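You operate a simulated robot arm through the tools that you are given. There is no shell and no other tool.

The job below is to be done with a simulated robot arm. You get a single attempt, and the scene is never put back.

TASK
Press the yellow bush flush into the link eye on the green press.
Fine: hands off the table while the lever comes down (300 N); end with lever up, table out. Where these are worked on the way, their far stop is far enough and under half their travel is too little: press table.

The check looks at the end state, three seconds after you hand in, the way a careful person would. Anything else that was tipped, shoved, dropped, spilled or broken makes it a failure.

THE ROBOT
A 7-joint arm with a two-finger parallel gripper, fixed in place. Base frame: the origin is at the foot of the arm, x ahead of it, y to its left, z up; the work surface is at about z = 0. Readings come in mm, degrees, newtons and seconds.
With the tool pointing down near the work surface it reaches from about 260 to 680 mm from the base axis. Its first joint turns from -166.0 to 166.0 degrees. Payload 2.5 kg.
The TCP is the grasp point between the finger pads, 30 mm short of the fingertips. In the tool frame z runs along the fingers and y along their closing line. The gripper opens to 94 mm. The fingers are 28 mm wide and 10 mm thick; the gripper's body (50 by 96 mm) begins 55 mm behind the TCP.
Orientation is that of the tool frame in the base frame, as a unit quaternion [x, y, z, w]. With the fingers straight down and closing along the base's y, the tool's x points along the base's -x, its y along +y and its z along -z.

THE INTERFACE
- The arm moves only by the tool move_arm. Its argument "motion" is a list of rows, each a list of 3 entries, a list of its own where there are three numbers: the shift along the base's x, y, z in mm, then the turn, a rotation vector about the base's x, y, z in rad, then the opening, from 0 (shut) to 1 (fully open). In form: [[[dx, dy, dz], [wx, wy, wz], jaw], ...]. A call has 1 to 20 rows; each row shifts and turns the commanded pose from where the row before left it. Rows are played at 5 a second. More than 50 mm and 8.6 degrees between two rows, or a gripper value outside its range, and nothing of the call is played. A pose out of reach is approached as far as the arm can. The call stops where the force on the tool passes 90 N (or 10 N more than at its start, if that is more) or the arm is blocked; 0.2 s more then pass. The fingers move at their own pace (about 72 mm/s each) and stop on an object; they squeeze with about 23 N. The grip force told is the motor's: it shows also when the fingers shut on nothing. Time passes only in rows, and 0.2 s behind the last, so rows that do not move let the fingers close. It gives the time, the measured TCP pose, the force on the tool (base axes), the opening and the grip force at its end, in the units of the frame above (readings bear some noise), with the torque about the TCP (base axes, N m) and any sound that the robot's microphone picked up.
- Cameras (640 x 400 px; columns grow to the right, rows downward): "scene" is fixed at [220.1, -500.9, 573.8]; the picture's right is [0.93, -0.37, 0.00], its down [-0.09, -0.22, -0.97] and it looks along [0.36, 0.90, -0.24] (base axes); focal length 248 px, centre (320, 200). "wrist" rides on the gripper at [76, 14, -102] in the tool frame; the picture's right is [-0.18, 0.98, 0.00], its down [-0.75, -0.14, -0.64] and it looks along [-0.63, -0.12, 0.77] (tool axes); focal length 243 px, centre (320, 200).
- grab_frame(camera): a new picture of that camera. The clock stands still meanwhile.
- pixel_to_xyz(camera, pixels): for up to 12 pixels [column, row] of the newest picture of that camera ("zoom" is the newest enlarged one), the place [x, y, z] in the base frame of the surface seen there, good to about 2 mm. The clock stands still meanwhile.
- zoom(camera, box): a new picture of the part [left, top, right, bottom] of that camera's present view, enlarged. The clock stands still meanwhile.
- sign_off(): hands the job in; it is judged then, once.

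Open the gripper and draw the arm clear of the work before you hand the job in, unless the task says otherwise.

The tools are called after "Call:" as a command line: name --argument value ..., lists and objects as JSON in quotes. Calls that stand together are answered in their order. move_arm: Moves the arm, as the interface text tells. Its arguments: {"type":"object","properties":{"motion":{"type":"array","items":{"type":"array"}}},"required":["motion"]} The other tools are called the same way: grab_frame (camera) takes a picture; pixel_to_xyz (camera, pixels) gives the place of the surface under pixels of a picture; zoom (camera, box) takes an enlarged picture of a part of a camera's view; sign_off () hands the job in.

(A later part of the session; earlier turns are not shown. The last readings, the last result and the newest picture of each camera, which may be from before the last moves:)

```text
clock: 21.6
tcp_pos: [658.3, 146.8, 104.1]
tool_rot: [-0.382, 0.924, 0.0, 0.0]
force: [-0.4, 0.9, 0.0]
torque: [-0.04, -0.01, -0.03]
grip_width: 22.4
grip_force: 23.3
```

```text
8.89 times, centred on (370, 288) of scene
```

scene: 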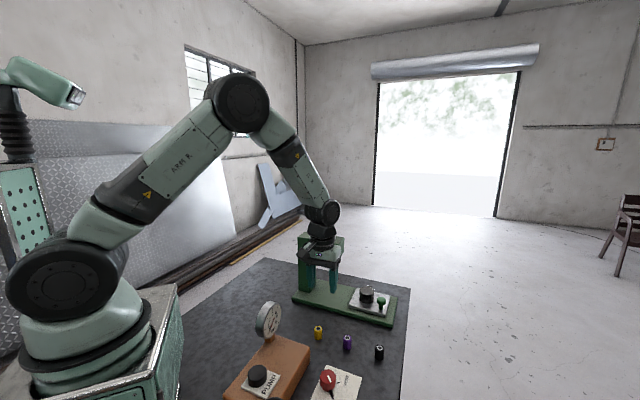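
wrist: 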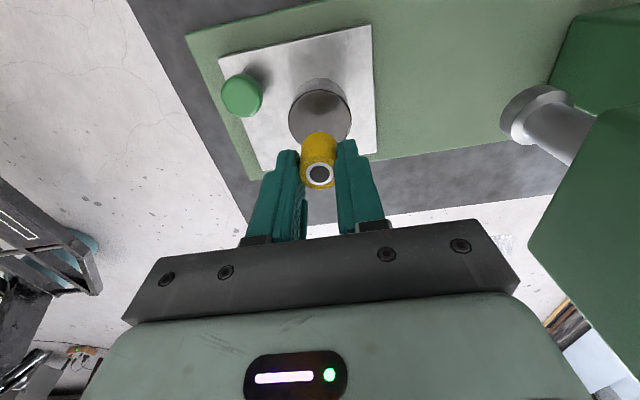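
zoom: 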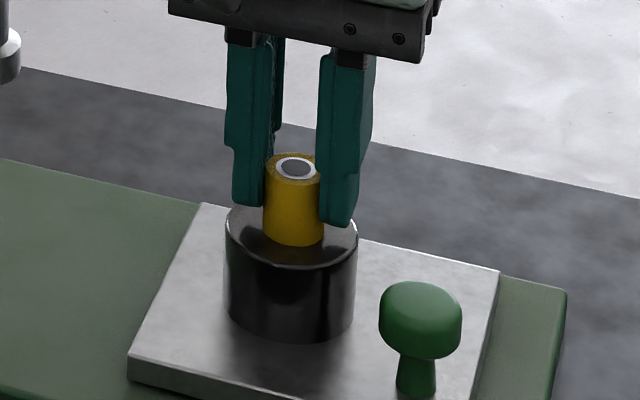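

The readings are within noise, so it is not clear whether the bush touches. I step down another 2 mm and compare.

Call:
move_arm --motion '[[[0, 0, -1], [0, 0, 0], 0.12], [[0, 0, -1], [0, 0, 0], 0.12], [[0, 0, 0], [0, 0, 0], 0.12], [[0, 0, 0], [0, 0, 0], 0.12]]'

Call:
zoom --camera "scene" --box '[345, 265, 395, 310]'

Call:
pixel_to_xyz --camera "zoom" --pixels '[[296, 170], [292, 230], [292, 250], [292, 300], [350, 225], [240, 225]]'

```text
clock: 22.6
tcp_pos: [658.8, 148.0, 100.0]
tool_rot: [-0.383, 0.924, 0.0, 0.0]
force: [0.5, 0.2, -0.3]
torque: [0.0, 0.0, 0.04]
grip_width: 22.1
grip_force: 23.2
```

```text
8.89 times, centred on (370, 288) of scene
```

zoom: 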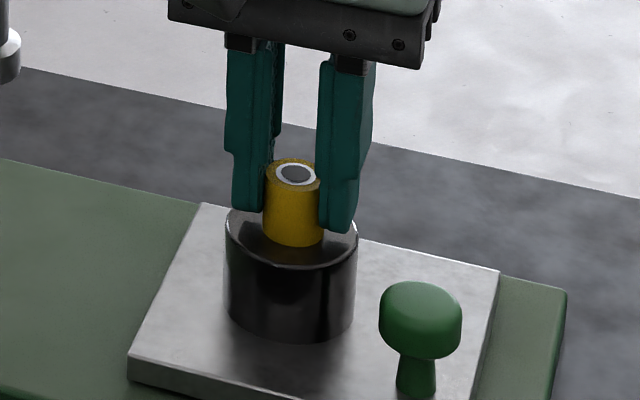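

```text
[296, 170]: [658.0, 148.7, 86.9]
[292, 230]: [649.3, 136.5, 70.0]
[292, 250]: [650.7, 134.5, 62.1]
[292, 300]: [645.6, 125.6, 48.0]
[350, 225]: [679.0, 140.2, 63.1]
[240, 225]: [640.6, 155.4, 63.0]
```

The bush top is now at z≈87, so its bottom is about 8 mm below the eye's rim with no force: it is entering a bore the picture does not show. I keep lowering, as far as the fingertips allow.

Call:
move_arm --motion '[[[0, 0, -1], [0, 0, 0], 0.12], [[0, 0, -1], [0, 0, 0], 0.12], [[0, 0, 0], [0, 0, 0], 0.12], [[0, 0, 0], [0, 0, 0], 0.12]]'

Call:
zoom --camera "scene" --box '[345, 265, 395, 310]'

Call:
pixel_to_xyz --camera "zoom" --pixels '[[296, 173], [292, 230], [292, 250], [350, 225], [240, 225]]'

```text
clock: 23.6
tcp_pos: [658.0, 147.0, 98.0]
tool_rot: [-0.382, 0.924, 0.001, 0.0]
force: [0.8, -0.6, 0.1]
torque: [0.0, -0.02, 0.0]
grip_width: 22.3
grip_force: 23.1
```

```text
8.89 times, centred on (370, 288) of scene
```

zoom: 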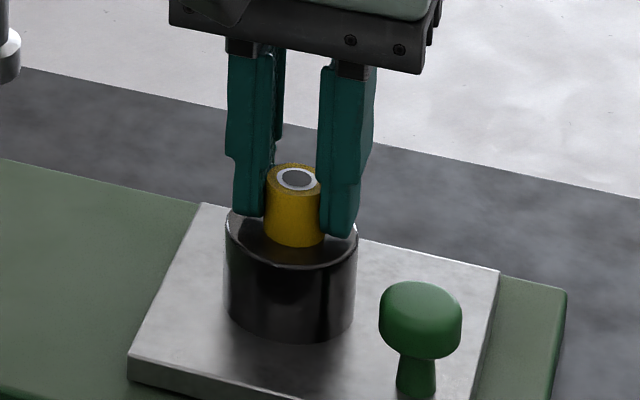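

```text
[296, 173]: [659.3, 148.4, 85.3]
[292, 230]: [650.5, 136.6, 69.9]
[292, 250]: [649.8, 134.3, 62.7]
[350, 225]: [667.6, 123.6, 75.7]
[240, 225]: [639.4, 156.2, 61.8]
```

The bush is about 9 mm deep with no force and roughly centred. I nudge 0.8 mm toward the measured eye centre, lower 1.5 mm more, and watch the force before releasing.

Call:
move_arm --motion '[[[-0.8, 0.2, 0], [0, 0, 0], 0.12], [[0, 0, -1], [0, 0, 0], 0.12], [[0, 0, -0.7], [0, 0, 0], 0.12], [[0, 0, 0], [0, 0, 0], 0.12], [[0, 0, 0], [0, 0, 0], 0.12]]'

Call:
zoom --camera "wrist" --box '[260, 90, 380, 200]'

Call:
pixel_to_xyz --camera "wrist" --pixels '[[320, 175], [310, 175], [330, 175], [319, 168], [319, 183]]'

```text
clock: 24.8
tcp_pos: [658.5, 148.3, 96.0]
tool_rot: [-0.383, 0.924, 0.0, 0.0]
force: [-1.0, -0.3, -0.2]
torque: [0.02, 0.02, -0.03]
grip_width: 22.2
grip_force: 22.5
```

```text
3.64 times, centred on (320, 145) of wrist
```

zoom: 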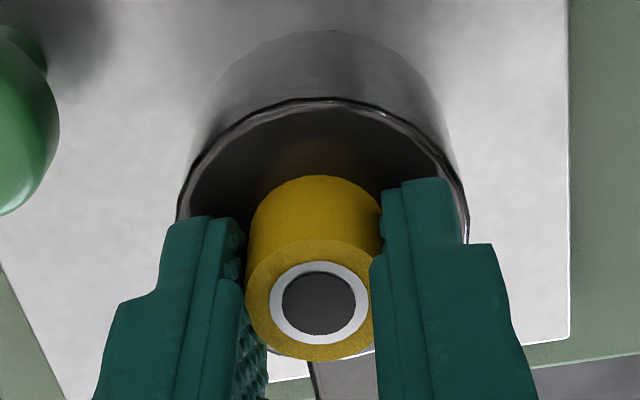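

```text
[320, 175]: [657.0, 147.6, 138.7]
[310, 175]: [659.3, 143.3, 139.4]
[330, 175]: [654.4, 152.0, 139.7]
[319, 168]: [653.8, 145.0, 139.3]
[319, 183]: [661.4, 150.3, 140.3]
```

That wrist query used an old frame, so I take a new one. The rim spans zoom columns 177–468 (centre 322) against bush centre ~314, suggesting the bush is about 1 mm toward +u.

Call:
grab_frame --camera "wrist"

Call:
pixel_to_xyz --camera "wrist" --pixels '[[320, 173], [303, 173], [336, 173], [319, 162], [319, 186], [284, 145], [358, 145], [320, 119], [302, 150], [337, 150], [319, 139]]'

```text
taken
```

wrist: 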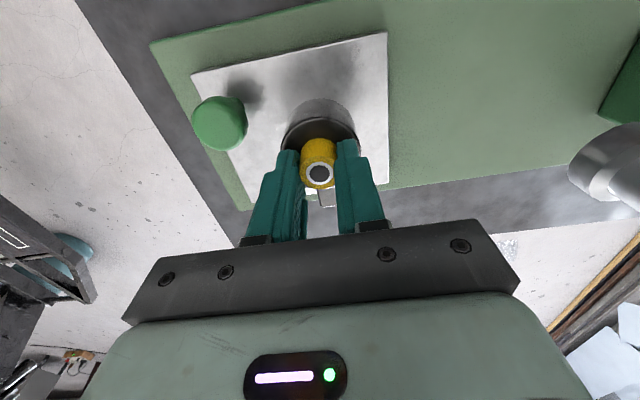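

```text
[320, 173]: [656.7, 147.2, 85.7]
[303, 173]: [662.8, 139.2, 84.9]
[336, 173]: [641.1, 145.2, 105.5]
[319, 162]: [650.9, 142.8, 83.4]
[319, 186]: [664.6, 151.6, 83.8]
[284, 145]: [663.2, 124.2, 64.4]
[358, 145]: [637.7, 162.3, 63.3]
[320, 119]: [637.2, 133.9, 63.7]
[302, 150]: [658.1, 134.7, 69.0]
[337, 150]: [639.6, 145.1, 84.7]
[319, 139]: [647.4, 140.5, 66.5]
```

Chord midpoints put the bush about 1.3 mm toward +u of the eye centre. I shift by (-0.9,+0.9) and check for side force before releasing.

Call:
move_arm --motion '[[[-0.5, 0.5, 0], [0, 0, 0], 0.12], [[-0.4, 0.4, 0], [0, 0, 0], 0.12], [[0, 0, 0], [0, 0, 0], 0.12], [[0, 0, 0], [0, 0, 0], 0.12]]'

```text
clock: 25.8
tcp_pos: [656.5, 148.9, 97.4]
tool_rot: [-0.383, 0.924, 0.0, 0.0]
force: [-0.3, -0.4, -0.4]
torque: [-0.02, -0.02, -0.02]
grip_width: 22.3
grip_force: 23.4
```

No side force. I open the jaws to let the bush sit in the eye and look at how it rests.

Call:
move_arm --motion '[[[0, 0, 0], [0, 0, 0], 0.3], [[0, 0, 0], [0, 0, 0], 0.45], [[0, 0, 0], [0, 0, 0], 0.5], [[0, 0, 0], [0, 0, 0], 0.5]]'

Call:
zoom --camera "scene" --box '[345, 265, 395, 310]'

Call:
zoom --camera "wrist" --box '[260, 90, 380, 200]'

```text
clock: 26.8
tcp_pos: [656.8, 148.2, 95.7]
tool_rot: [-0.382, 0.924, 0.0, 0.0]
force: [0.1, 0.2, 0.5]
torque: [-0.05, 0.0, -0.01]
grip_width: 47.1
grip_force: 0.1
```

```text
8.89 times, centred on (370, 288) of scene
```

zoom: 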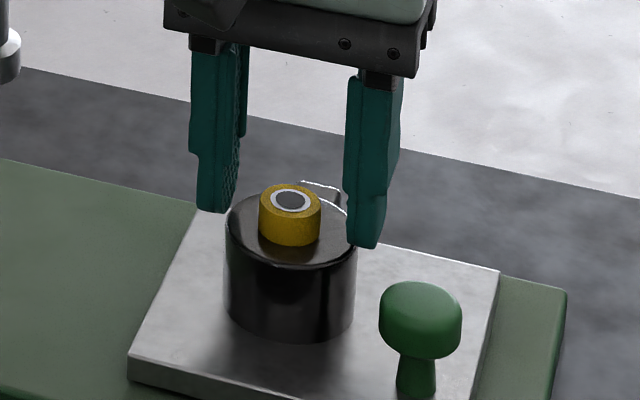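

```text
3.64 times, centred on (320, 145) of wrist
```

zoom: 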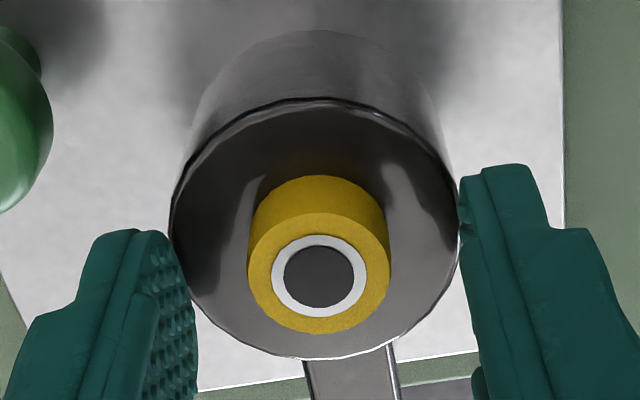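

The bush has settled in the eye with a part still sticking out (scene zoom (290,215)). I measure its height and centring.

Call:
pixel_to_xyz --camera "zoom" --pixels '[[320, 275], [255, 265], [385, 265], [320, 230], [320, 325], [180, 230], [455, 230], [320, 110], [310, 350], [320, 140]]'

```text
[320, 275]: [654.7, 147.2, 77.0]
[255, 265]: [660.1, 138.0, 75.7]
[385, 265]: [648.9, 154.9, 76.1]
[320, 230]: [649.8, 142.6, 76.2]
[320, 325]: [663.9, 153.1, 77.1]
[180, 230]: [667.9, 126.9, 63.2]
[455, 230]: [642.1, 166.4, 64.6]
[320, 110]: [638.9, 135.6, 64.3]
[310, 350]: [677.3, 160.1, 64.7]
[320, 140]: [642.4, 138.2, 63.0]
```

The bush stands upright, centred, with its top at z≈76.5, about 12.5 mm proud of the eye. I rise straight up, then measure the knob for pushing the table.

Call:
move_arm --motion '[[[0, 0, 20], [0, 0, 0], 0.5], [[0, 0, 30], [0, 0, 0], 0.5], [[0, -20, 15], [0, 0, 0], 0.36], [[0, -25, 0], [0, 0, 0], 0.36], [[0, 0, 0], [0, 0, 0], 0.36]]'

Call:
grab_frame --camera "wrist"

Call:
zoom --camera "wrist" --box '[210, 60, 410, 200]'

```text
clock: 28.0
tcp_pos: [656.3, 105.4, 160.4]
tool_rot: [-0.382, 0.924, 0.0, 0.0]
force: [0.1, -0.2, 0.8]
torque: [-0.01, 0.0, 0.0]
grip_width: 34.1
grip_force: 0.0
```

```text
taken
```

wrist: 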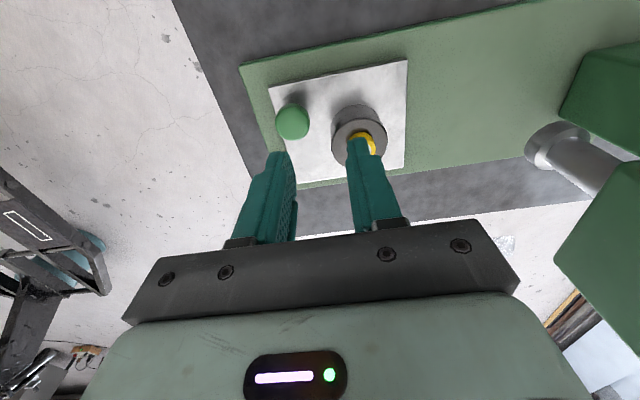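

```text
2.86 times, centred on (310, 130) of wrist
```

zoom: 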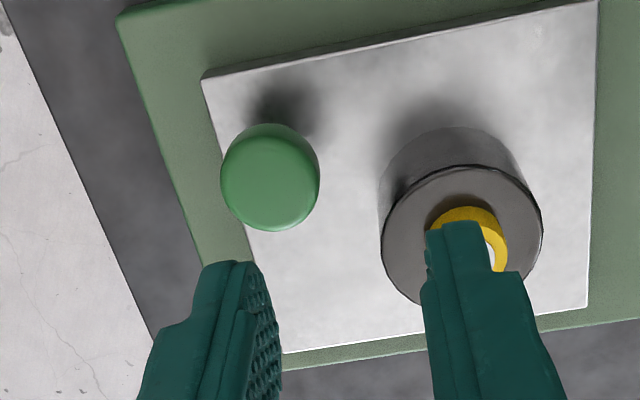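

Call:
pixel_to_xyz --camera "zoom" --pixels '[[270, 185], [230, 180], [310, 180], [270, 145], [270, 225], [268, 130], [385, 235], [540, 225], [465, 172], [204, 82], [597, 5], [587, 303]]'

Call:
zoom --camera "scene" --box '[365, 285, 400, 325]'

```text
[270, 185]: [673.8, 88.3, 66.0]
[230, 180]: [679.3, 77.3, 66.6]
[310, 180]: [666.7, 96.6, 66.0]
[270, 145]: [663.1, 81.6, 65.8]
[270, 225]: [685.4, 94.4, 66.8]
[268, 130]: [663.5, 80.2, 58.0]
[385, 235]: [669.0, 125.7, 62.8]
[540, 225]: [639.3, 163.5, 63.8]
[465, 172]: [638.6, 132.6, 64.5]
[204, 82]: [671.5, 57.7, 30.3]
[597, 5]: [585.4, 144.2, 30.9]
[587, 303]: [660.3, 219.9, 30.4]
```

```text
10.00 times, centred on (382, 305) of scene
```

zoom: 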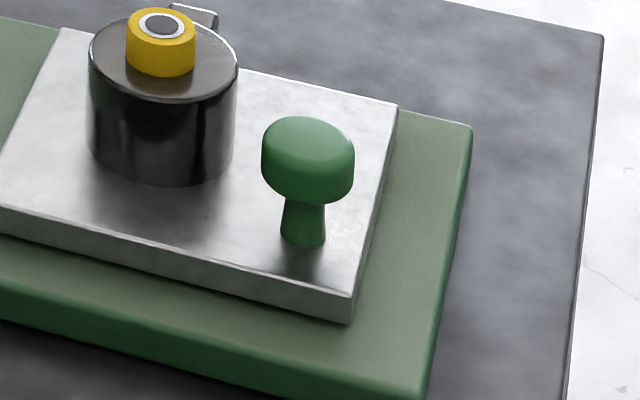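

The knob head is centred at (673.5,87.7), about 29 mm across, top z=66. Under the press head a vertical gripper body would hit the nose, so I tilt the tool 20° about the press axis (gripper leaning toward -v) and hover above the knob with about a 40 mm opening.

Call:
move_arm --motion '[[[1.1, -10.5, -12], [0.0823, -0.0823, 0], 0.43], [[1.1, -10.5, -12], [0.0823, -0.0823, 0], 0.43], [[1.2, -10.5, -12], [0.0823, -0.0823, 0], 0.43], [[0, 0, -12], [0, 0, 0], 0.43], [[0, 0, 0], [0, 0, 0], 0.43]]'

Call:
grab_frame --camera "wrist"

Call:
zoom --camera "scene" --box '[320, 230, 420, 330]'

```text
clock: 29.2
tcp_pos: [657.9, 72.2, 112.1]
tool_rot: [-0.377, 0.909, 0.068, 0.162]
force: [-0.3, 0.3, 0.2]
torque: [0.01, -0.04, 0.02]
grip_width: 40.3
grip_force: 0.1
```

```text
taken
```

wrist: 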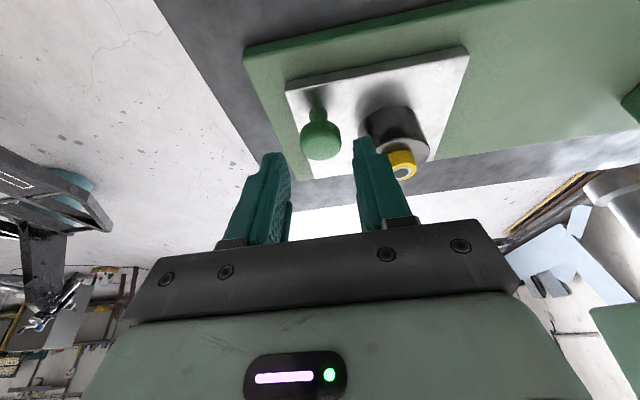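

```text
4.00 times, centred on (370, 280) of scene
```

zoom: 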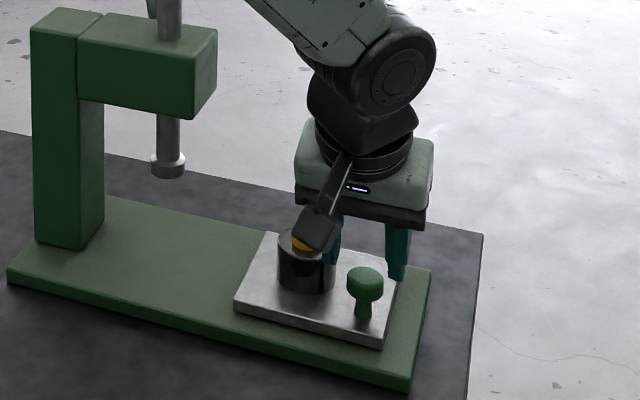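

The tool tilt is right (fingers point toward +v and down) and the knob at (320,145) lies between the fingers. I advance 40 mm along the tool axis onto the knob head.

Call:
move_arm --motion '[[[3.4, 3.4, -13], [0, 0, 0], 0.43], [[3.4, 3.4, -13], [0, 0, 0], 0.43], [[3.2, 3.2, -12], [0, 0, 0], 0.43], [[0, 0, 0], [0, 0, 0], 0.43]]'

Call:
grab_frame --camera "wrist"

Call:
zoom --camera "scene" --box '[320, 230, 420, 330]'

```text
clock: 30.2
tcp_pos: [669.6, 82.5, 75.8]
tool_rot: [-0.376, 0.91, 0.066, 0.161]
force: [0.4, -0.4, 0.5]
torque: [0.04, 0.04, 0.0]
grip_width: 40.3
grip_force: 0.0
```

```text
taken
```

wrist: 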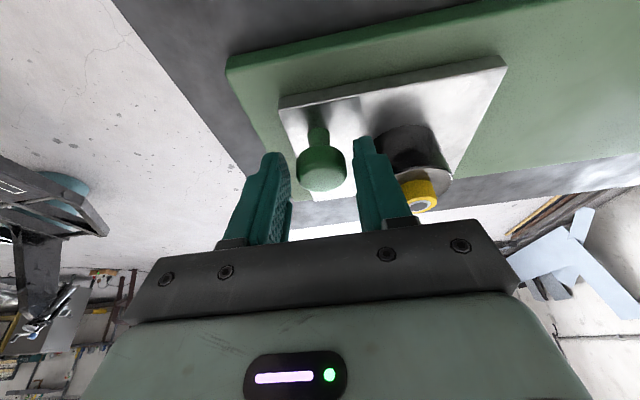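

```text
4.00 times, centred on (370, 280) of scene
```

zoom: 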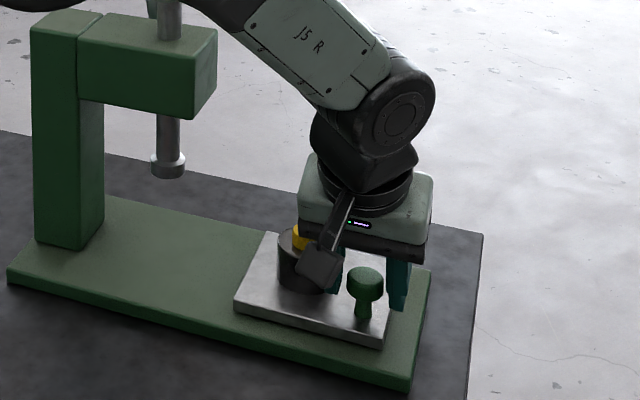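

The knob head at (321,168) sits between the fingers. I close on it and check the grip.

Call:
move_arm --motion '[[[0, 0, 0], [0, 0, 0], 0.33], [[0, 0, 0], [0, 0, 0], 0.25], [[0, 0, 0], [0, 0, 0], 0.2], [[0, 0, 0], [0, 0, 0], 0.2]]'

Call:
grab_frame --camera "wrist"

```text
clock: 31.2
tcp_pos: [669.1, 83.0, 75.9]
tool_rot: [-0.377, 0.91, 0.066, 0.16]
force: [-3.5, 1.7, 2.5]
torque: [-0.1, 0.19, 0.03]
grip_width: 29.8
grip_force: 44.8
```

```text
taken
```

wrist: 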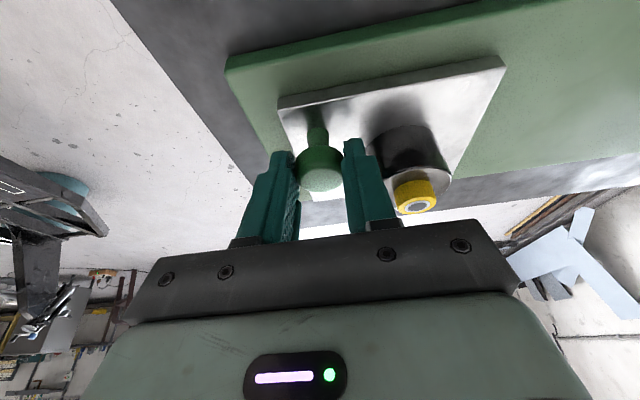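

The knob is gripped at 29.8 mm. I push the table inward along (-0.70,+0.715), starting with 16 mm to check the force.

Call:
move_arm --motion '[[[-2.8, 2.86, 0], [0, 0, 0], 0.2], [[-4.2, 4.29, 0], [0, 0, 0], 0.2], [[-4.2, 4.29, 0], [0, 0, 0], 0.2], [[0, 0, 0], [0, 0, 0], 0.2]]'

Call:
zoom --camera "scene" --box '[320, 230, 420, 330]'

```text
clock: 32.2
tcp_pos: [657.7, 95.3, 75.5]
tool_rot: [-0.377, 0.91, 0.067, 0.161]
force: [4.3, 3.0, -10.2]
torque: [0.3, -0.34, -0.11]
grip_width: 29.6
grip_force: 44.9
```

```text
4.00 times, centred on (370, 280) of scene
```

zoom: 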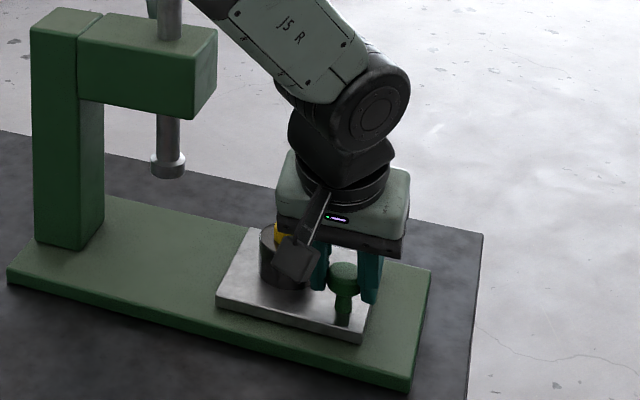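

The table slides with the knob and force is low. I continue inward another 84 mm in small rows.

Call:
move_arm --motion '[[[-4.9, 5.01, 0], [0, 0, 0], 0.2], [[-4.9, 5.01, 0], [0, 0, 0], 0.2], [[-4.9, 5.01, 0], [0, 0, 0], 0.2], [[-4.9, 5.01, 0], [0, 0, 0], 0.2], [[-4.9, 5.01, 0], [0, 0, 0], 0.2], [[-4.9, 5.01, 0], [0, 0, 0], 0.2], [[-4.9, 5.01, 0], [0, 0, 0], 0.2], [[-4.9, 5.01, 0], [0, 0, 0], 0.2], [[-4.9, 5.01, 0], [0, 0, 0], 0.2], [[-4.9, 5.01, 0], [0, 0, 0], 0.2], [[-4.9, 5.01, 0], [0, 0, 0], 0.2], [[-4.9, 5.01, 0], [0, 0, 0], 0.2], [[0, 0, 0], [0, 0, 0], 0.2]]'

Call:
zoom --camera "scene" --box '[290, 210, 410, 330]'

Call:
grab_frame --camera "wrist"

```text
clock: 35.0
tcp_pos: [599.2, 154.3, 75.0]
tool_rot: [-0.377, 0.91, 0.067, 0.161]
force: [-7.6, -7.9, 9.2]
torque: [-0.42, 0.28, 0.08]
grip_width: 29.6
grip_force: 44.8
```

```text
3.33 times, centred on (350, 270) of scene
```

zoom: 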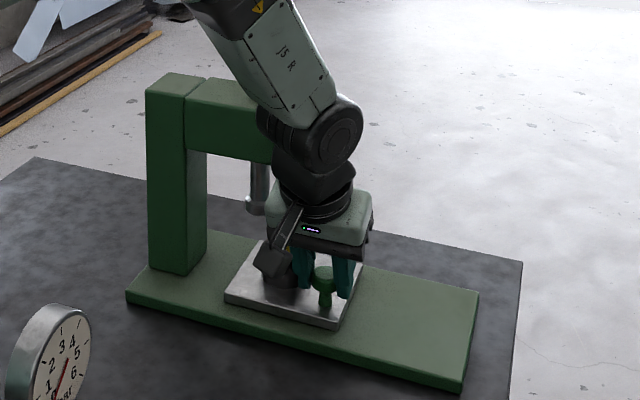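

```text
taken
```

wrist: 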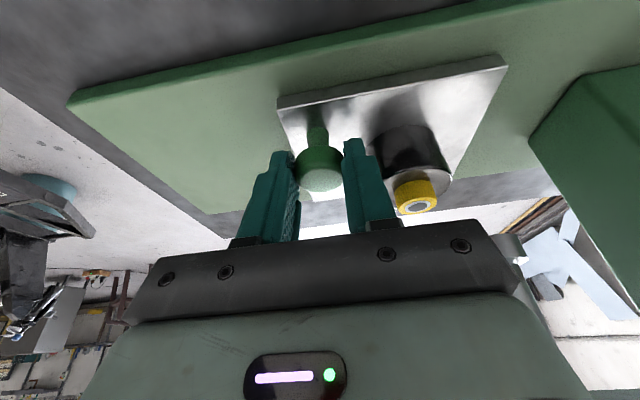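

About 100 mm in; the slight side force indicates the slide axis is closer to exactly 45°. I correct a touch and continue inward in smaller rows toward the stop.

Call:
move_arm --motion '[[[-4.1, 2.9, 0], [0, 0, 0], 0.2], [[-3.54, 3.54, 0], [0, 0, 0], 0.2], [[-3.54, 3.54, 0], [0, 0, 0], 0.2], [[-3.54, 3.54, 0], [0, 0, 0], 0.2], [[0, 0, 0], [0, 0, 0], 0.2]]'

Call:
grab_frame --camera "wrist"

Call:
zoom --camera "scene" --box '[290, 210, 410, 330]'

```text
clock: 36.2
tcp_pos: [585.8, 168.1, 75.7]
tool_rot: [-0.377, 0.91, 0.067, 0.161]
force: [8.8, 7.2, -9.9]
torque: [0.25, -0.28, -0.15]
grip_width: 29.6
grip_force: 44.8
```

```text
taken
```

wrist: 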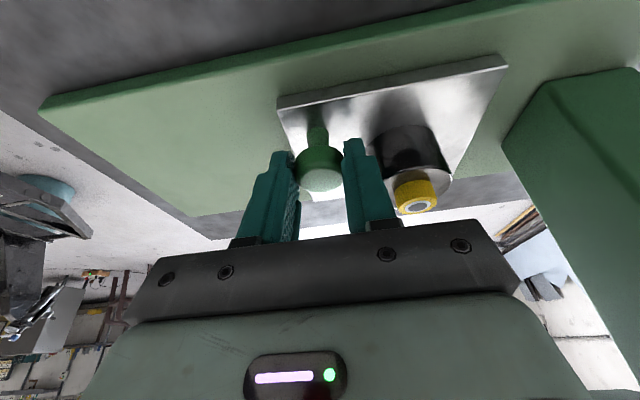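

```text
3.33 times, centred on (350, 270) of scene
```

zoom: 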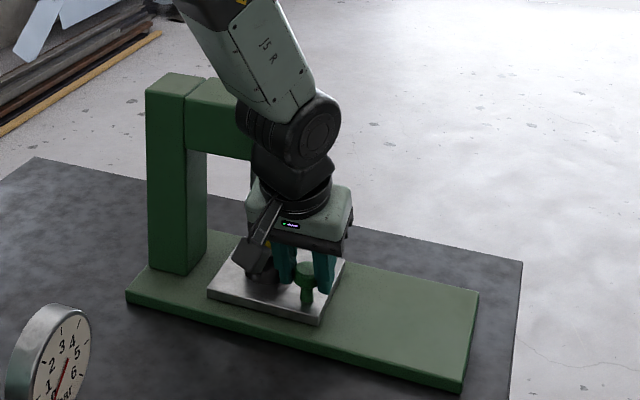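

Travel so far is about 119 mm and the force stays low. I go on in 2.5 mm rows to feel for the far stop.

Call:
move_arm --motion '[[[-1.5, 2.1, 0], [0, 0, 0], 0.2], [[-1.77, 1.77, 0], [0, 0, 0], 0.2], [[-1.77, 1.77, 0], [0, 0, 0], 0.2], [[0, 0, 0], [0, 0, 0], 0.2]]'

```text
clock: 37.2
tcp_pos: [580.4, 173.3, 74.2]
tool_rot: [-0.377, 0.91, 0.067, 0.16]
force: [3.6, 1.7, -3.8]
torque: [0.76, -0.88, -0.08]
grip_width: 29.8
grip_force: 45.1
```

Travel is about 127 mm; torque is beginning to rise. I make two more small rows.

Call:
move_arm --motion '[[[-1.2, 1.2, 0], [0, 0, 0], 0.2], [[-1.2, 1.2, 0], [0, 0, 0], 0.2], [[0, 0, 0], [0, 0, 0], 0.2]]'

Call:
grab_frame --camera "wrist"

```text
clock: 38.0
tcp_pos: [579.8, 175.1, 74.5]
tool_rot: [-0.377, 0.91, 0.066, 0.161]
force: [22.5, 7.6, -18.5]
torque: [-0.16, 0.0, -0.01]
grip_width: 29.7
grip_force: 45.3
```

```text
taken
```

wrist: 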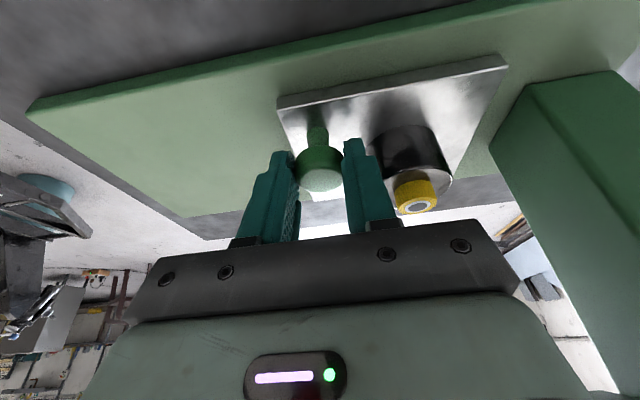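

Force rose (≈10 N along the axis) and motion nearly stopped at ~128 mm, which suggests the stop. I push 3 mm more to confirm it is firm.

Call:
move_arm --motion '[[[-1.2, 1.2, 0], [0, 0, 0], 0.2], [[-1.2, 1.2, 0], [0, 0, 0], 0.2], [[0, 0, 0], [0, 0, 0], 0.2]]'

```text
clock: 38.8
tcp_pos: [577.1, 174.7, 76.3]
tool_rot: [-0.376, 0.91, 0.065, 0.163]
force: [36.1, -11.4, -16.8]
torque: [-0.17, -0.29, -0.21]
grip_width: 29.7
grip_force: 44.9
```

Axis force is now 34 N with no more travel, so the table is at its far stop. I relax the push, open the jaws, and check before withdrawing.

Call:
move_arm --motion '[[[1.2, -1.2, 0], [0, 0, 0], 0.2], [[1.2, -1.2, 0], [0, 0, 0], 0.25], [[0, 0, 0], [0, 0, 0], 0.36], [[0, 0, 0], [0, 0, 0], 0.43], [[0, 0, 0], [0, 0, 0], 0.43]]'

Call:
grab_frame --camera "wrist"

```text
clock: 40.0
tcp_pos: [575.7, 175.9, 74.4]
tool_rot: [-0.377, 0.91, 0.066, 0.16]
force: [-6.8, -5.2, 2.3]
torque: [0.0, 0.18, 0.28]
grip_width: 41.6
grip_force: 0.5
```

```text
taken
```

wrist: 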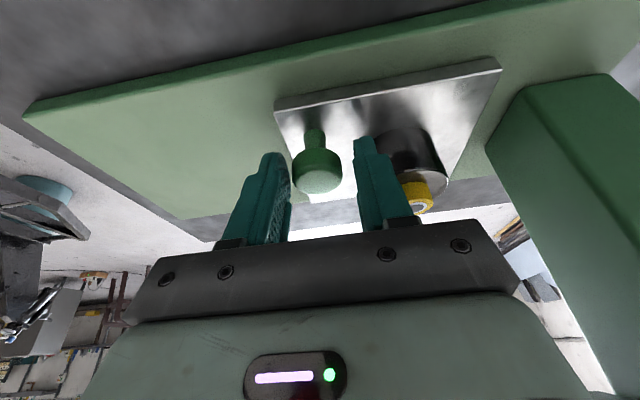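

A small side force (-v, ~8 N) suggests the inner finger is just touching the eye. I shift 3 mm outward and 1 mm to -v to clear both parts.

Call:
move_arm --motion '[[[1.4, -2.8, 0], [0, 0, 0], 0.42], [[0, 0, 0], [0, 0, 0], 0.42]]'

Call:
zoom --camera "wrist" --box '[230, 90, 480, 250]'

```text
clock: 40.6
tcp_pos: [578.7, 173.6, 74.7]
tool_rot: [-0.376, 0.91, 0.066, 0.161]
force: [-0.7, -0.8, 0.9]
torque: [-0.04, -0.01, -0.01]
grip_width: 39.5
grip_force: 0.0
```

```text
2.50 times, centred on (355, 170) of wrist
```

zoom: 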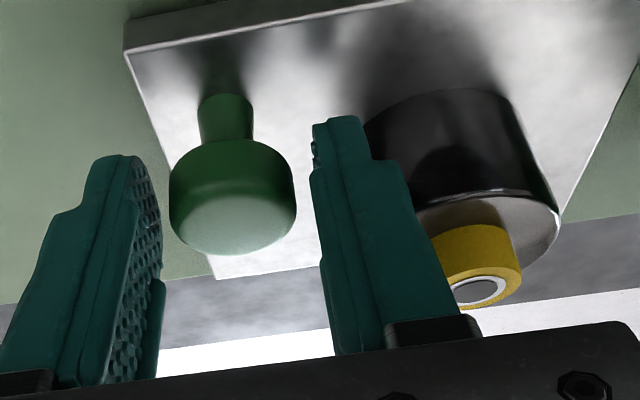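

The fingers are free of the knob and the eye (force ≈ 0). I withdraw backwards along the tool axis.

Call:
move_arm --motion '[[[-2.4, -2.5, 9.4], [0, 0, 0], 0.42], [[-4.9, -4.9, 18.7], [0, 0, 0], 0.42], [[-7.3, -7.4, 28], [0, 0, 0], 0.42], [[-9.7, -9.8, 37.4], [0, 0, 0], 0.42], [[-15, -15, 37.4], [0, 0, 0], 0.42], [[0, 0, 0], [0, 0, 0], 0.42]]'

Call:
grab_frame --camera "wrist"

Call:
grab_frame --camera "scene"

```text
clock: 42.0
tcp_pos: [538.3, 129.5, 205.9]
tool_rot: [-0.377, 0.91, 0.066, 0.161]
force: [-0.3, -0.3, 0.7]
torque: [-0.01, 0.01, 0.02]
grip_width: 39.3
grip_force: 0.1
```

```text
taken
```

wrist: 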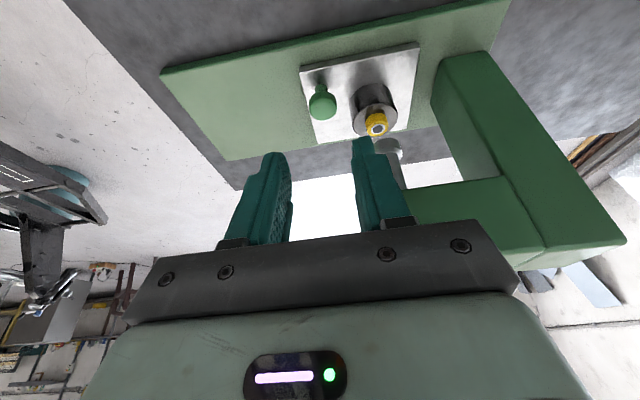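

```text
taken
```

scene: 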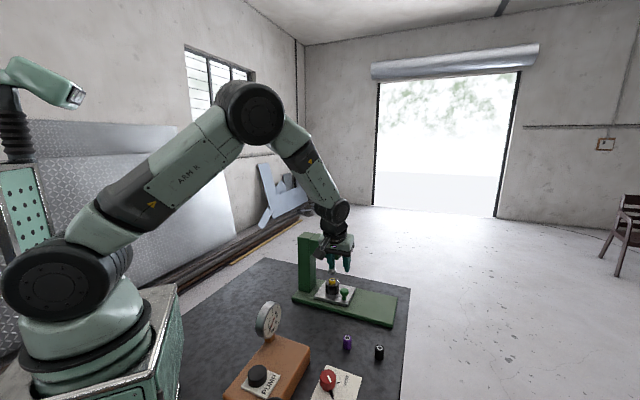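

The table now sits under the head and the bush is beneath the ram at wrist (377,124). I check the bush and knob positions with a zoom.

Call:
zoom --camera "wrist" --box '[290, 40, 450, 200]'

Call:
pixel_to_xyz --camera "zoom" --pixels '[[350, 218], [318, 215], [382, 215], [350, 245], [350, 190], [127, 145], [290, 210], [400, 285]]'

Call:
zoom --camera "scene" --box '[285, 220, 375, 330]'

```text
2.50 times, centred on (370, 120) of wrist
```

zoom: 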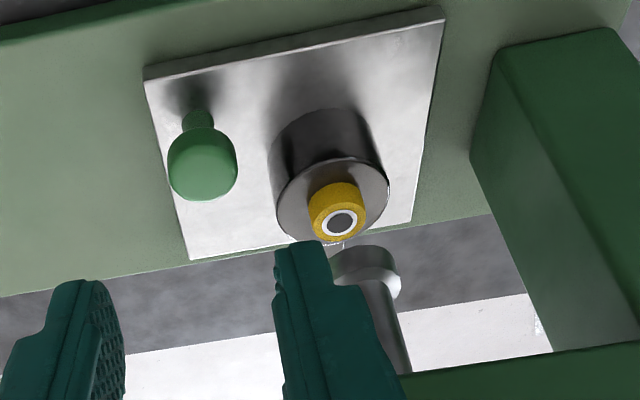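

```text
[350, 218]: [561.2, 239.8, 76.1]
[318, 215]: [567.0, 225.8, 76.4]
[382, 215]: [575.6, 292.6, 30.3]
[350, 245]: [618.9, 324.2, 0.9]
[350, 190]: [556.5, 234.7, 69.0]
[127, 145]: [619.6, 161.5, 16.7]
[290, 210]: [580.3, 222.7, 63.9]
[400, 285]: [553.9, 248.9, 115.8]
```

```text
3.64 times, centred on (330, 275) of scene
```

zoom: 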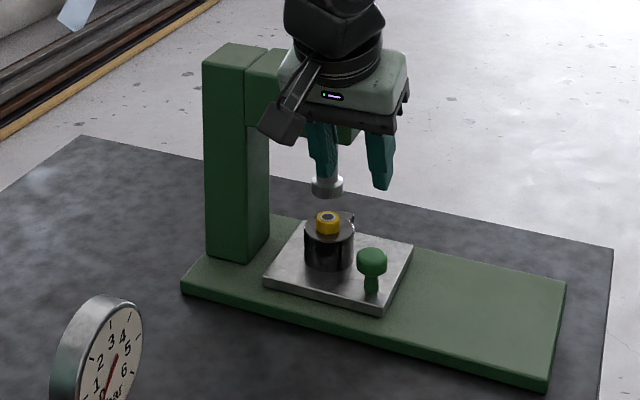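

The bush (≈(563,236), top z 76) stands right under the ram. Next I rise and straighten the tool to view the lever and its pivot from above.

Call:
move_arm --motion '[[[0, 0, 49], [0, 0, 0], 0.6], [[0, 0, 49], [0, 0, 0], 0.6], [[0, 0, 49], [0, 0, 0], 0.6], [[0, 0, 49], [0, 0, 0], 0.6], [[-10, 0, 45], [-0.0823, 0.0823, 0], 0.8], [[-10, 0, 45], [-0.0823, 0.0823, 0], 0.8], [[-10, 0, 40], [-0.0823, 0.0823, 0], 0.9], [[-10, 25, 20], [0, 0, 0], 1], [[-10, 30, 0], [0, 0, 0], 1], [[-8, 30, 0], [0, 0, 0], 1], [[0, 0, 0], [0, 0, 0], 1]]'

Call:
grab_frame --camera "wrist"

Call:
grab_frame --camera "scene"

```text
clock: 44.4
tcp_pos: [483.4, 218.9, 553.7]
tool_rot: [-0.383, 0.924, 0.0, 0.0]
force: [-0.1, 0.0, -0.6]
torque: [-0.01, 0.0, -0.03]
grip_width: 93.9
grip_force: 0.0
```

```text
taken
```

wrist: 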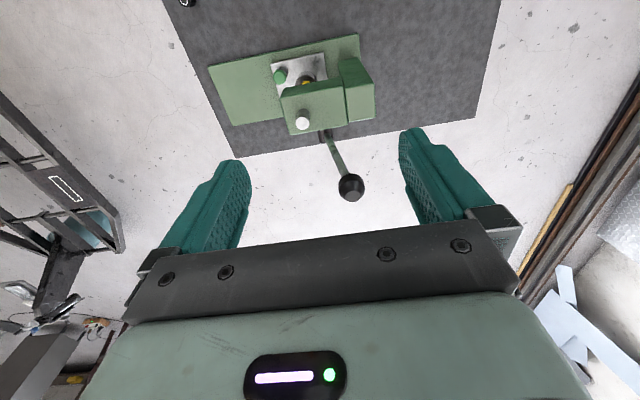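

```text
taken
```

scene: 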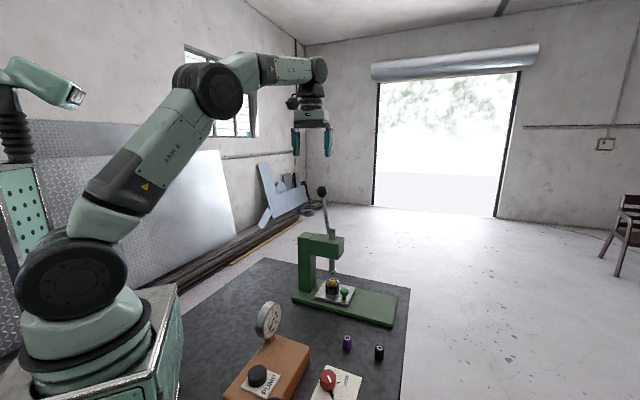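

Call:
zoom --camera "wrist" --box '[260, 70, 400, 210]'

Call:
pixel_to_xyz --camera "wrist" --pixels '[[351, 186], [342, 168], [335, 150], [330, 140], [325, 133], [322, 128], [302, 122], [345, 110], [290, 133], [348, 122], [282, 92], [310, 92]]'

```text
2.86 times, centred on (330, 140) of wrist
```

zoom: 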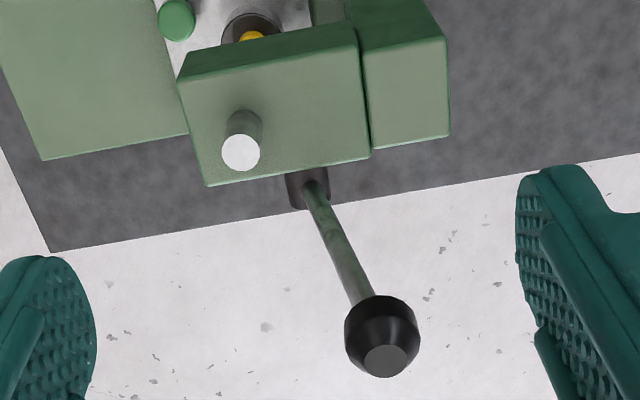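

```text
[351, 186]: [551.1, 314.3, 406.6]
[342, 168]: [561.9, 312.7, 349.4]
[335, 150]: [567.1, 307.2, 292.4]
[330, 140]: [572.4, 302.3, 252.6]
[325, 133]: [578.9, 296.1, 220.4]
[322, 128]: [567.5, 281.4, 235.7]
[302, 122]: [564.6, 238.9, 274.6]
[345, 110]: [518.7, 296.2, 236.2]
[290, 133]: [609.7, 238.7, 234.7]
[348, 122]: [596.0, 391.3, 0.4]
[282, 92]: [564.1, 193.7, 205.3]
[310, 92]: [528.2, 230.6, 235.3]
```

The lever leans slightly back (ball centre ≈ (559.5,322,391), pivot hub ≈ z 205), and the pinion sits behind the ram, so it should swing outward over the table. I measure the ball and hub more finely before approaching.

Call:
zoom --camera "scene" --box '[305, 180, 345, 220]'

Call:
pixel_to_xyz --camera "zoom" --pixels '[[270, 110], [230, 110], [312, 110], [270, 65], [270, 150], [290, 200], [310, 300], [325, 350]]'

Call:
zoom --camera "wrist" --box '[300, 120, 380, 210]'

Call:
pixel_to_xyz --camera "zoom" --pixels '[[330, 330], [310, 300], [365, 300], [350, 360], [330, 280], [240, 60], [225, 90], [215, 70], [200, 55], [295, 200]]'

```text
10.00 times, centred on (325, 200) of scene
```

zoom: 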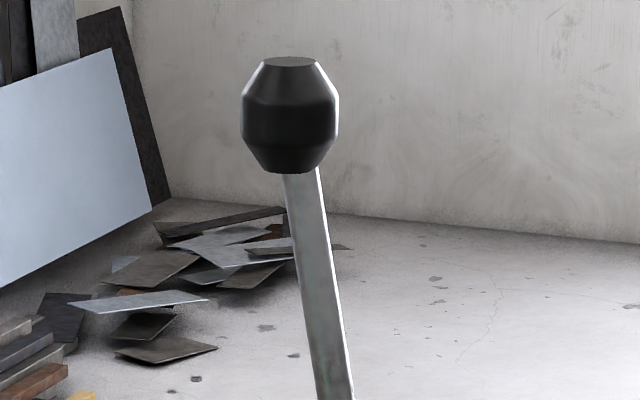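

```text
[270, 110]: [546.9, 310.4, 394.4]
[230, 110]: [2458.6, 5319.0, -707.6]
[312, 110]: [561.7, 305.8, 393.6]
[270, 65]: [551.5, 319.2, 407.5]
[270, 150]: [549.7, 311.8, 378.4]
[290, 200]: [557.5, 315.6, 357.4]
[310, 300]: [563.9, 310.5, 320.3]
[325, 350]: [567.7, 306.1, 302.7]
```

```text
4.44 times, centred on (340, 165) of wrist
```

zoom: 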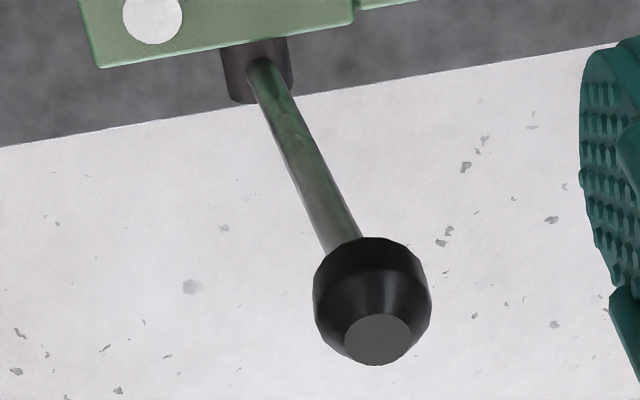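

```text
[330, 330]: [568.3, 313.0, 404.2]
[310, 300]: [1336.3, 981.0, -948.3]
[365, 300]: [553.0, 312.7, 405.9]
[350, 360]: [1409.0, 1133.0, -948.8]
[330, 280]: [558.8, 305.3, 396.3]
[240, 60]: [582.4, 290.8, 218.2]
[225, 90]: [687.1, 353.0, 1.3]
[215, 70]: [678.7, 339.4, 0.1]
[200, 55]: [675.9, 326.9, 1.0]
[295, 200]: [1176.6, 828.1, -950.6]
```

Ball centre is about (560,322,389) with an 18 mm radius, and the hub axis is near z 204. I close the jaws to ~14 mm, tilt the tool 45° so the fingertips point outward-down, and approach behind the ball at a safe distance.

Call:
move_arm --motion '[[[6.6, 23.3, -6], [-0.0926, -0.0926, 0], 0.15], [[6.6, 23.3, -6], [-0.0926, -0.0926, 0], 0.15], [[6.6, 23.3, -6], [-0.0926, -0.0926, 0], 0.15], [[6.6, 23.3, -6], [-0.0926, -0.0926, 0], 0.15], [[6.6, 23.3, -6], [-0.0926, -0.0926, 0], 0.15], [[6.6, 23.3, -6], [-0.0926, -0.0926, 0], 0.15], [[0, 0, 0], [0, 0, 0], 0.15], [[0, 0, 0], [0, 0, 0], 0.15]]'

Call:
grab_frame --camera "scene"

Call:
grab_frame --camera "wrist"

```text
clock: 46.2
tcp_pos: [510.1, 349.1, 517.0]
tool_rot: [-0.353, 0.854, -0.354, 0.147]
force: [-0.2, 0.0, -0.7]
torque: [0.0, -0.02, -0.01]
grip_width: 14.2
grip_force: 0.0
out of reach, approached as far as the arm can: row 6
```

```text
taken
```

scene: 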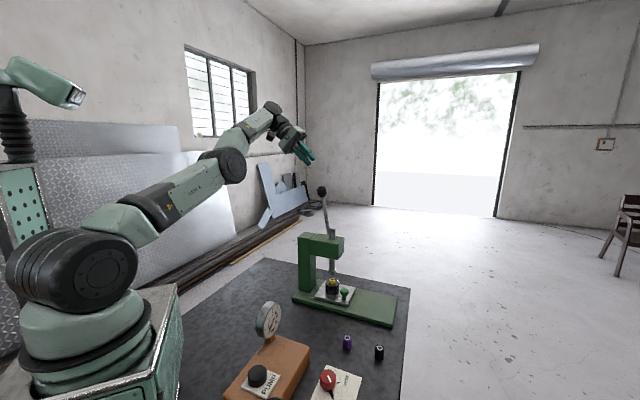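

```text
taken
```

wrist: 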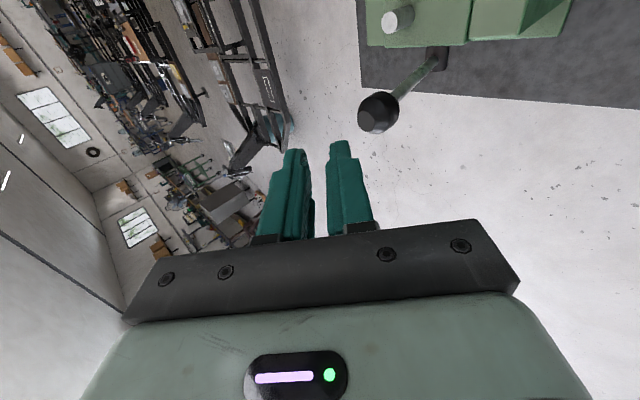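

The arm was at its reach limit there (TCP (510,349,517)), but lowering brings it closer in. I descend 40 mm and compare the pose.

Call:
move_arm --motion '[[[0, 0, -20], [0, 0, 0], 0.15], [[0, 0, -20], [0, 0, 0], 0.15], [[0, 0, 0], [0, 0, 0], 0.15]]'

```text
clock: 47.0
tcp_pos: [520.0, 359.9, 483.4]
tool_rot: [-0.354, 0.854, -0.353, 0.147]
force: [-0.1, 0.2, 0.4]
torque: [-0.02, 0.04, -0.01]
grip_width: 14.0
grip_force: 0.0
out of reach, approached as far as the arm can: row 1, 2
```

It is nearly at the commanded pose now. I descend another 37 mm to the pre-contact height.

Call:
move_arm --motion '[[[0, 0, -18], [0, 0, 0], 0.15], [[0, 0, -19], [0, 0, 0], 0.15], [[0, 0, 0], [0, 0, 0], 0.15]]'

Call:
grab_frame --camera "scene"

Call:
grab_frame --camera "wrist"

```text
clock: 47.8
tcp_pos: [526.8, 368.2, 449.8]
tool_rot: [-0.353, 0.854, -0.354, 0.146]
force: [-0.4, 0.4, -0.1]
torque: [-0.01, 0.0, 0.01]
grip_width: 14.4
grip_force: 0.0
out of reach, approached as far as the arm can: row 1, 2
```

```text
taken
```

scene: 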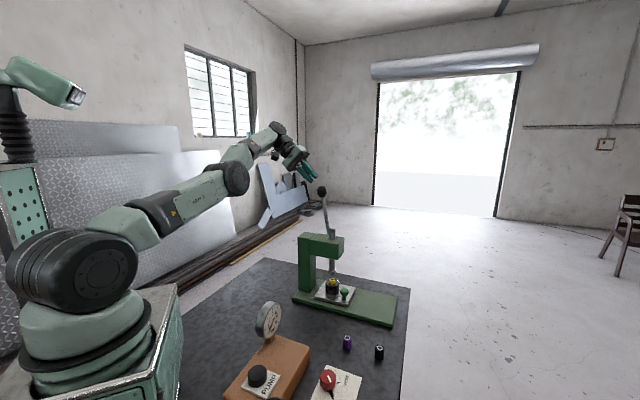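

```text
taken
```

wrist: 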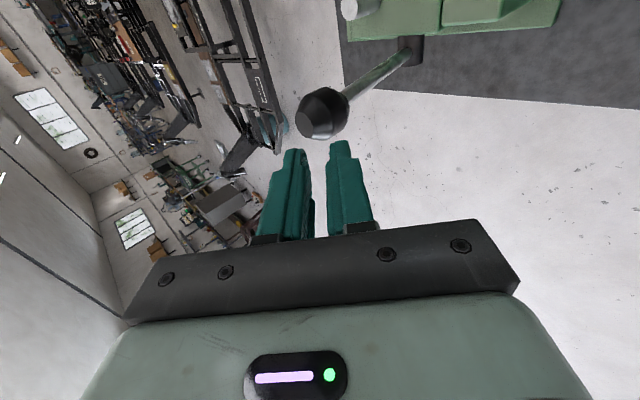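

Pushing from behind at this pose runs out of reach, so I change plan: come from the near side with the fingers level, pointing along the pivot axis (+v), and grip the ball so the tool can turn with the lever. First I retreat up and back and bring the tool vertical again.

Call:
move_arm --motion '[[[0, -5, 35], [0, 0, 0], 0.15], [[0, -5, 35], [0, 0, 0], 0.15], [[-7, -23, 6], [0.0926, 0.0926, 0], 0.3], [[-7, -23, 6], [0.0926, 0.0926, 0], 0.5], [[-7, -23, 6], [0.0926, 0.0926, 0], 0.6], [[-7, -23, 6], [0.0926, 0.0926, 0], 0.64], [[-7, -23, 6], [0.0926, 0.0926, 0], 0.64], [[-7, -23, 6], [0.0926, 0.0926, 0], 0.64], [[0, 0, 0], [0, 0, 0], 0.64]]'

```text
clock: 49.8
tcp_pos: [474.9, 210.4, 551.2]
tool_rot: [-0.383, 0.924, 0.001, 0.0]
force: [0.8, -0.2, 0.6]
torque: [0.0, -0.01, -0.02]
grip_width: 60.2
grip_force: 0.1
out of reach, approached as far as the arm can: row 1, 2
```

The tool is vertical again at (475,210,551). Now I tilt it 90° about the press axis in 12 rows so that the fingers point level along +v.

Call:
move_arm --motion '[[[0.4, 2.6, -4], [0.0926, -0.0926, 0], 0.64], [[0.4, 2.6, -4], [0.0926, -0.0926, 0], 0.64], [[0.4, 2.6, -4], [0.0926, -0.0926, 0], 0.64], [[0.4, 2.6, -4], [0.0926, -0.0926, 0], 0.64], [[0.4, 2.6, -4], [0.0926, -0.0926, 0], 0.64], [[0.4, 2.6, -4], [0.0926, -0.0926, 0], 0.64], [[0, 0, 0], [0, 0, 0], 0.64]]'

Call:
grab_frame --camera "scene"

```text
clock: 51.4
tcp_pos: [477.6, 224.5, 526.7]
tool_rot: [-0.353, 0.853, 0.147, 0.355]
force: [-0.4, 0.5, -0.6]
torque: [0.01, 0.02, 0.01]
grip_width: 60.1
grip_force: 0.0
```

```text
taken
```

scene: 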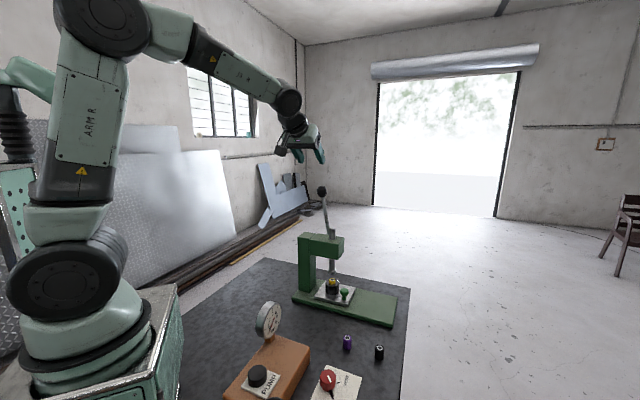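

At 45° tilt all is well. I continue the remaining 45°.

Call:
move_arm --motion '[[[0.4, 2.6, -4], [0.0926, -0.0926, 0], 0.64], [[0.4, 2.6, -4], [0.0926, -0.0926, 0], 0.64], [[0.4, 2.6, -4], [0.0926, -0.0926, 0], 0.64], [[0.4, 2.6, -4], [0.0926, -0.0926, 0], 0.64], [[0.4, 2.6, -4], [0.0926, -0.0926, 0], 0.64], [[0.4, 2.6, -4], [0.0926, -0.0926, 0], 0.64], [[0, 0, 0], [0, 0, 0], 0.64]]'

Call:
grab_frame --camera "scene"

Call:
grab_frame --camera "wrist"

```text
clock: 53.0
tcp_pos: [480.8, 242.6, 503.5]
tool_rot: [-0.269, 0.653, 0.27, 0.655]
force: [0.6, -0.3, 0.5]
torque: [0.02, 0.0, 0.02]
grip_width: 60.3
grip_force: 0.0
```

```text
taken
```

scene: 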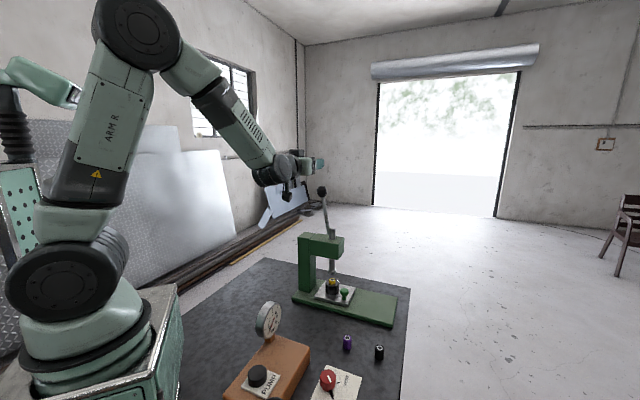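

```text
taken
```

wrist: 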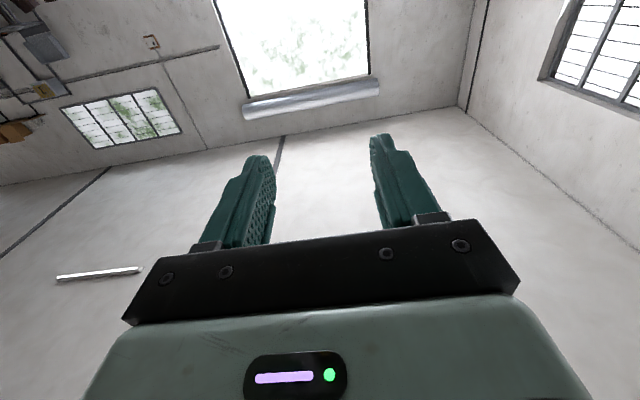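

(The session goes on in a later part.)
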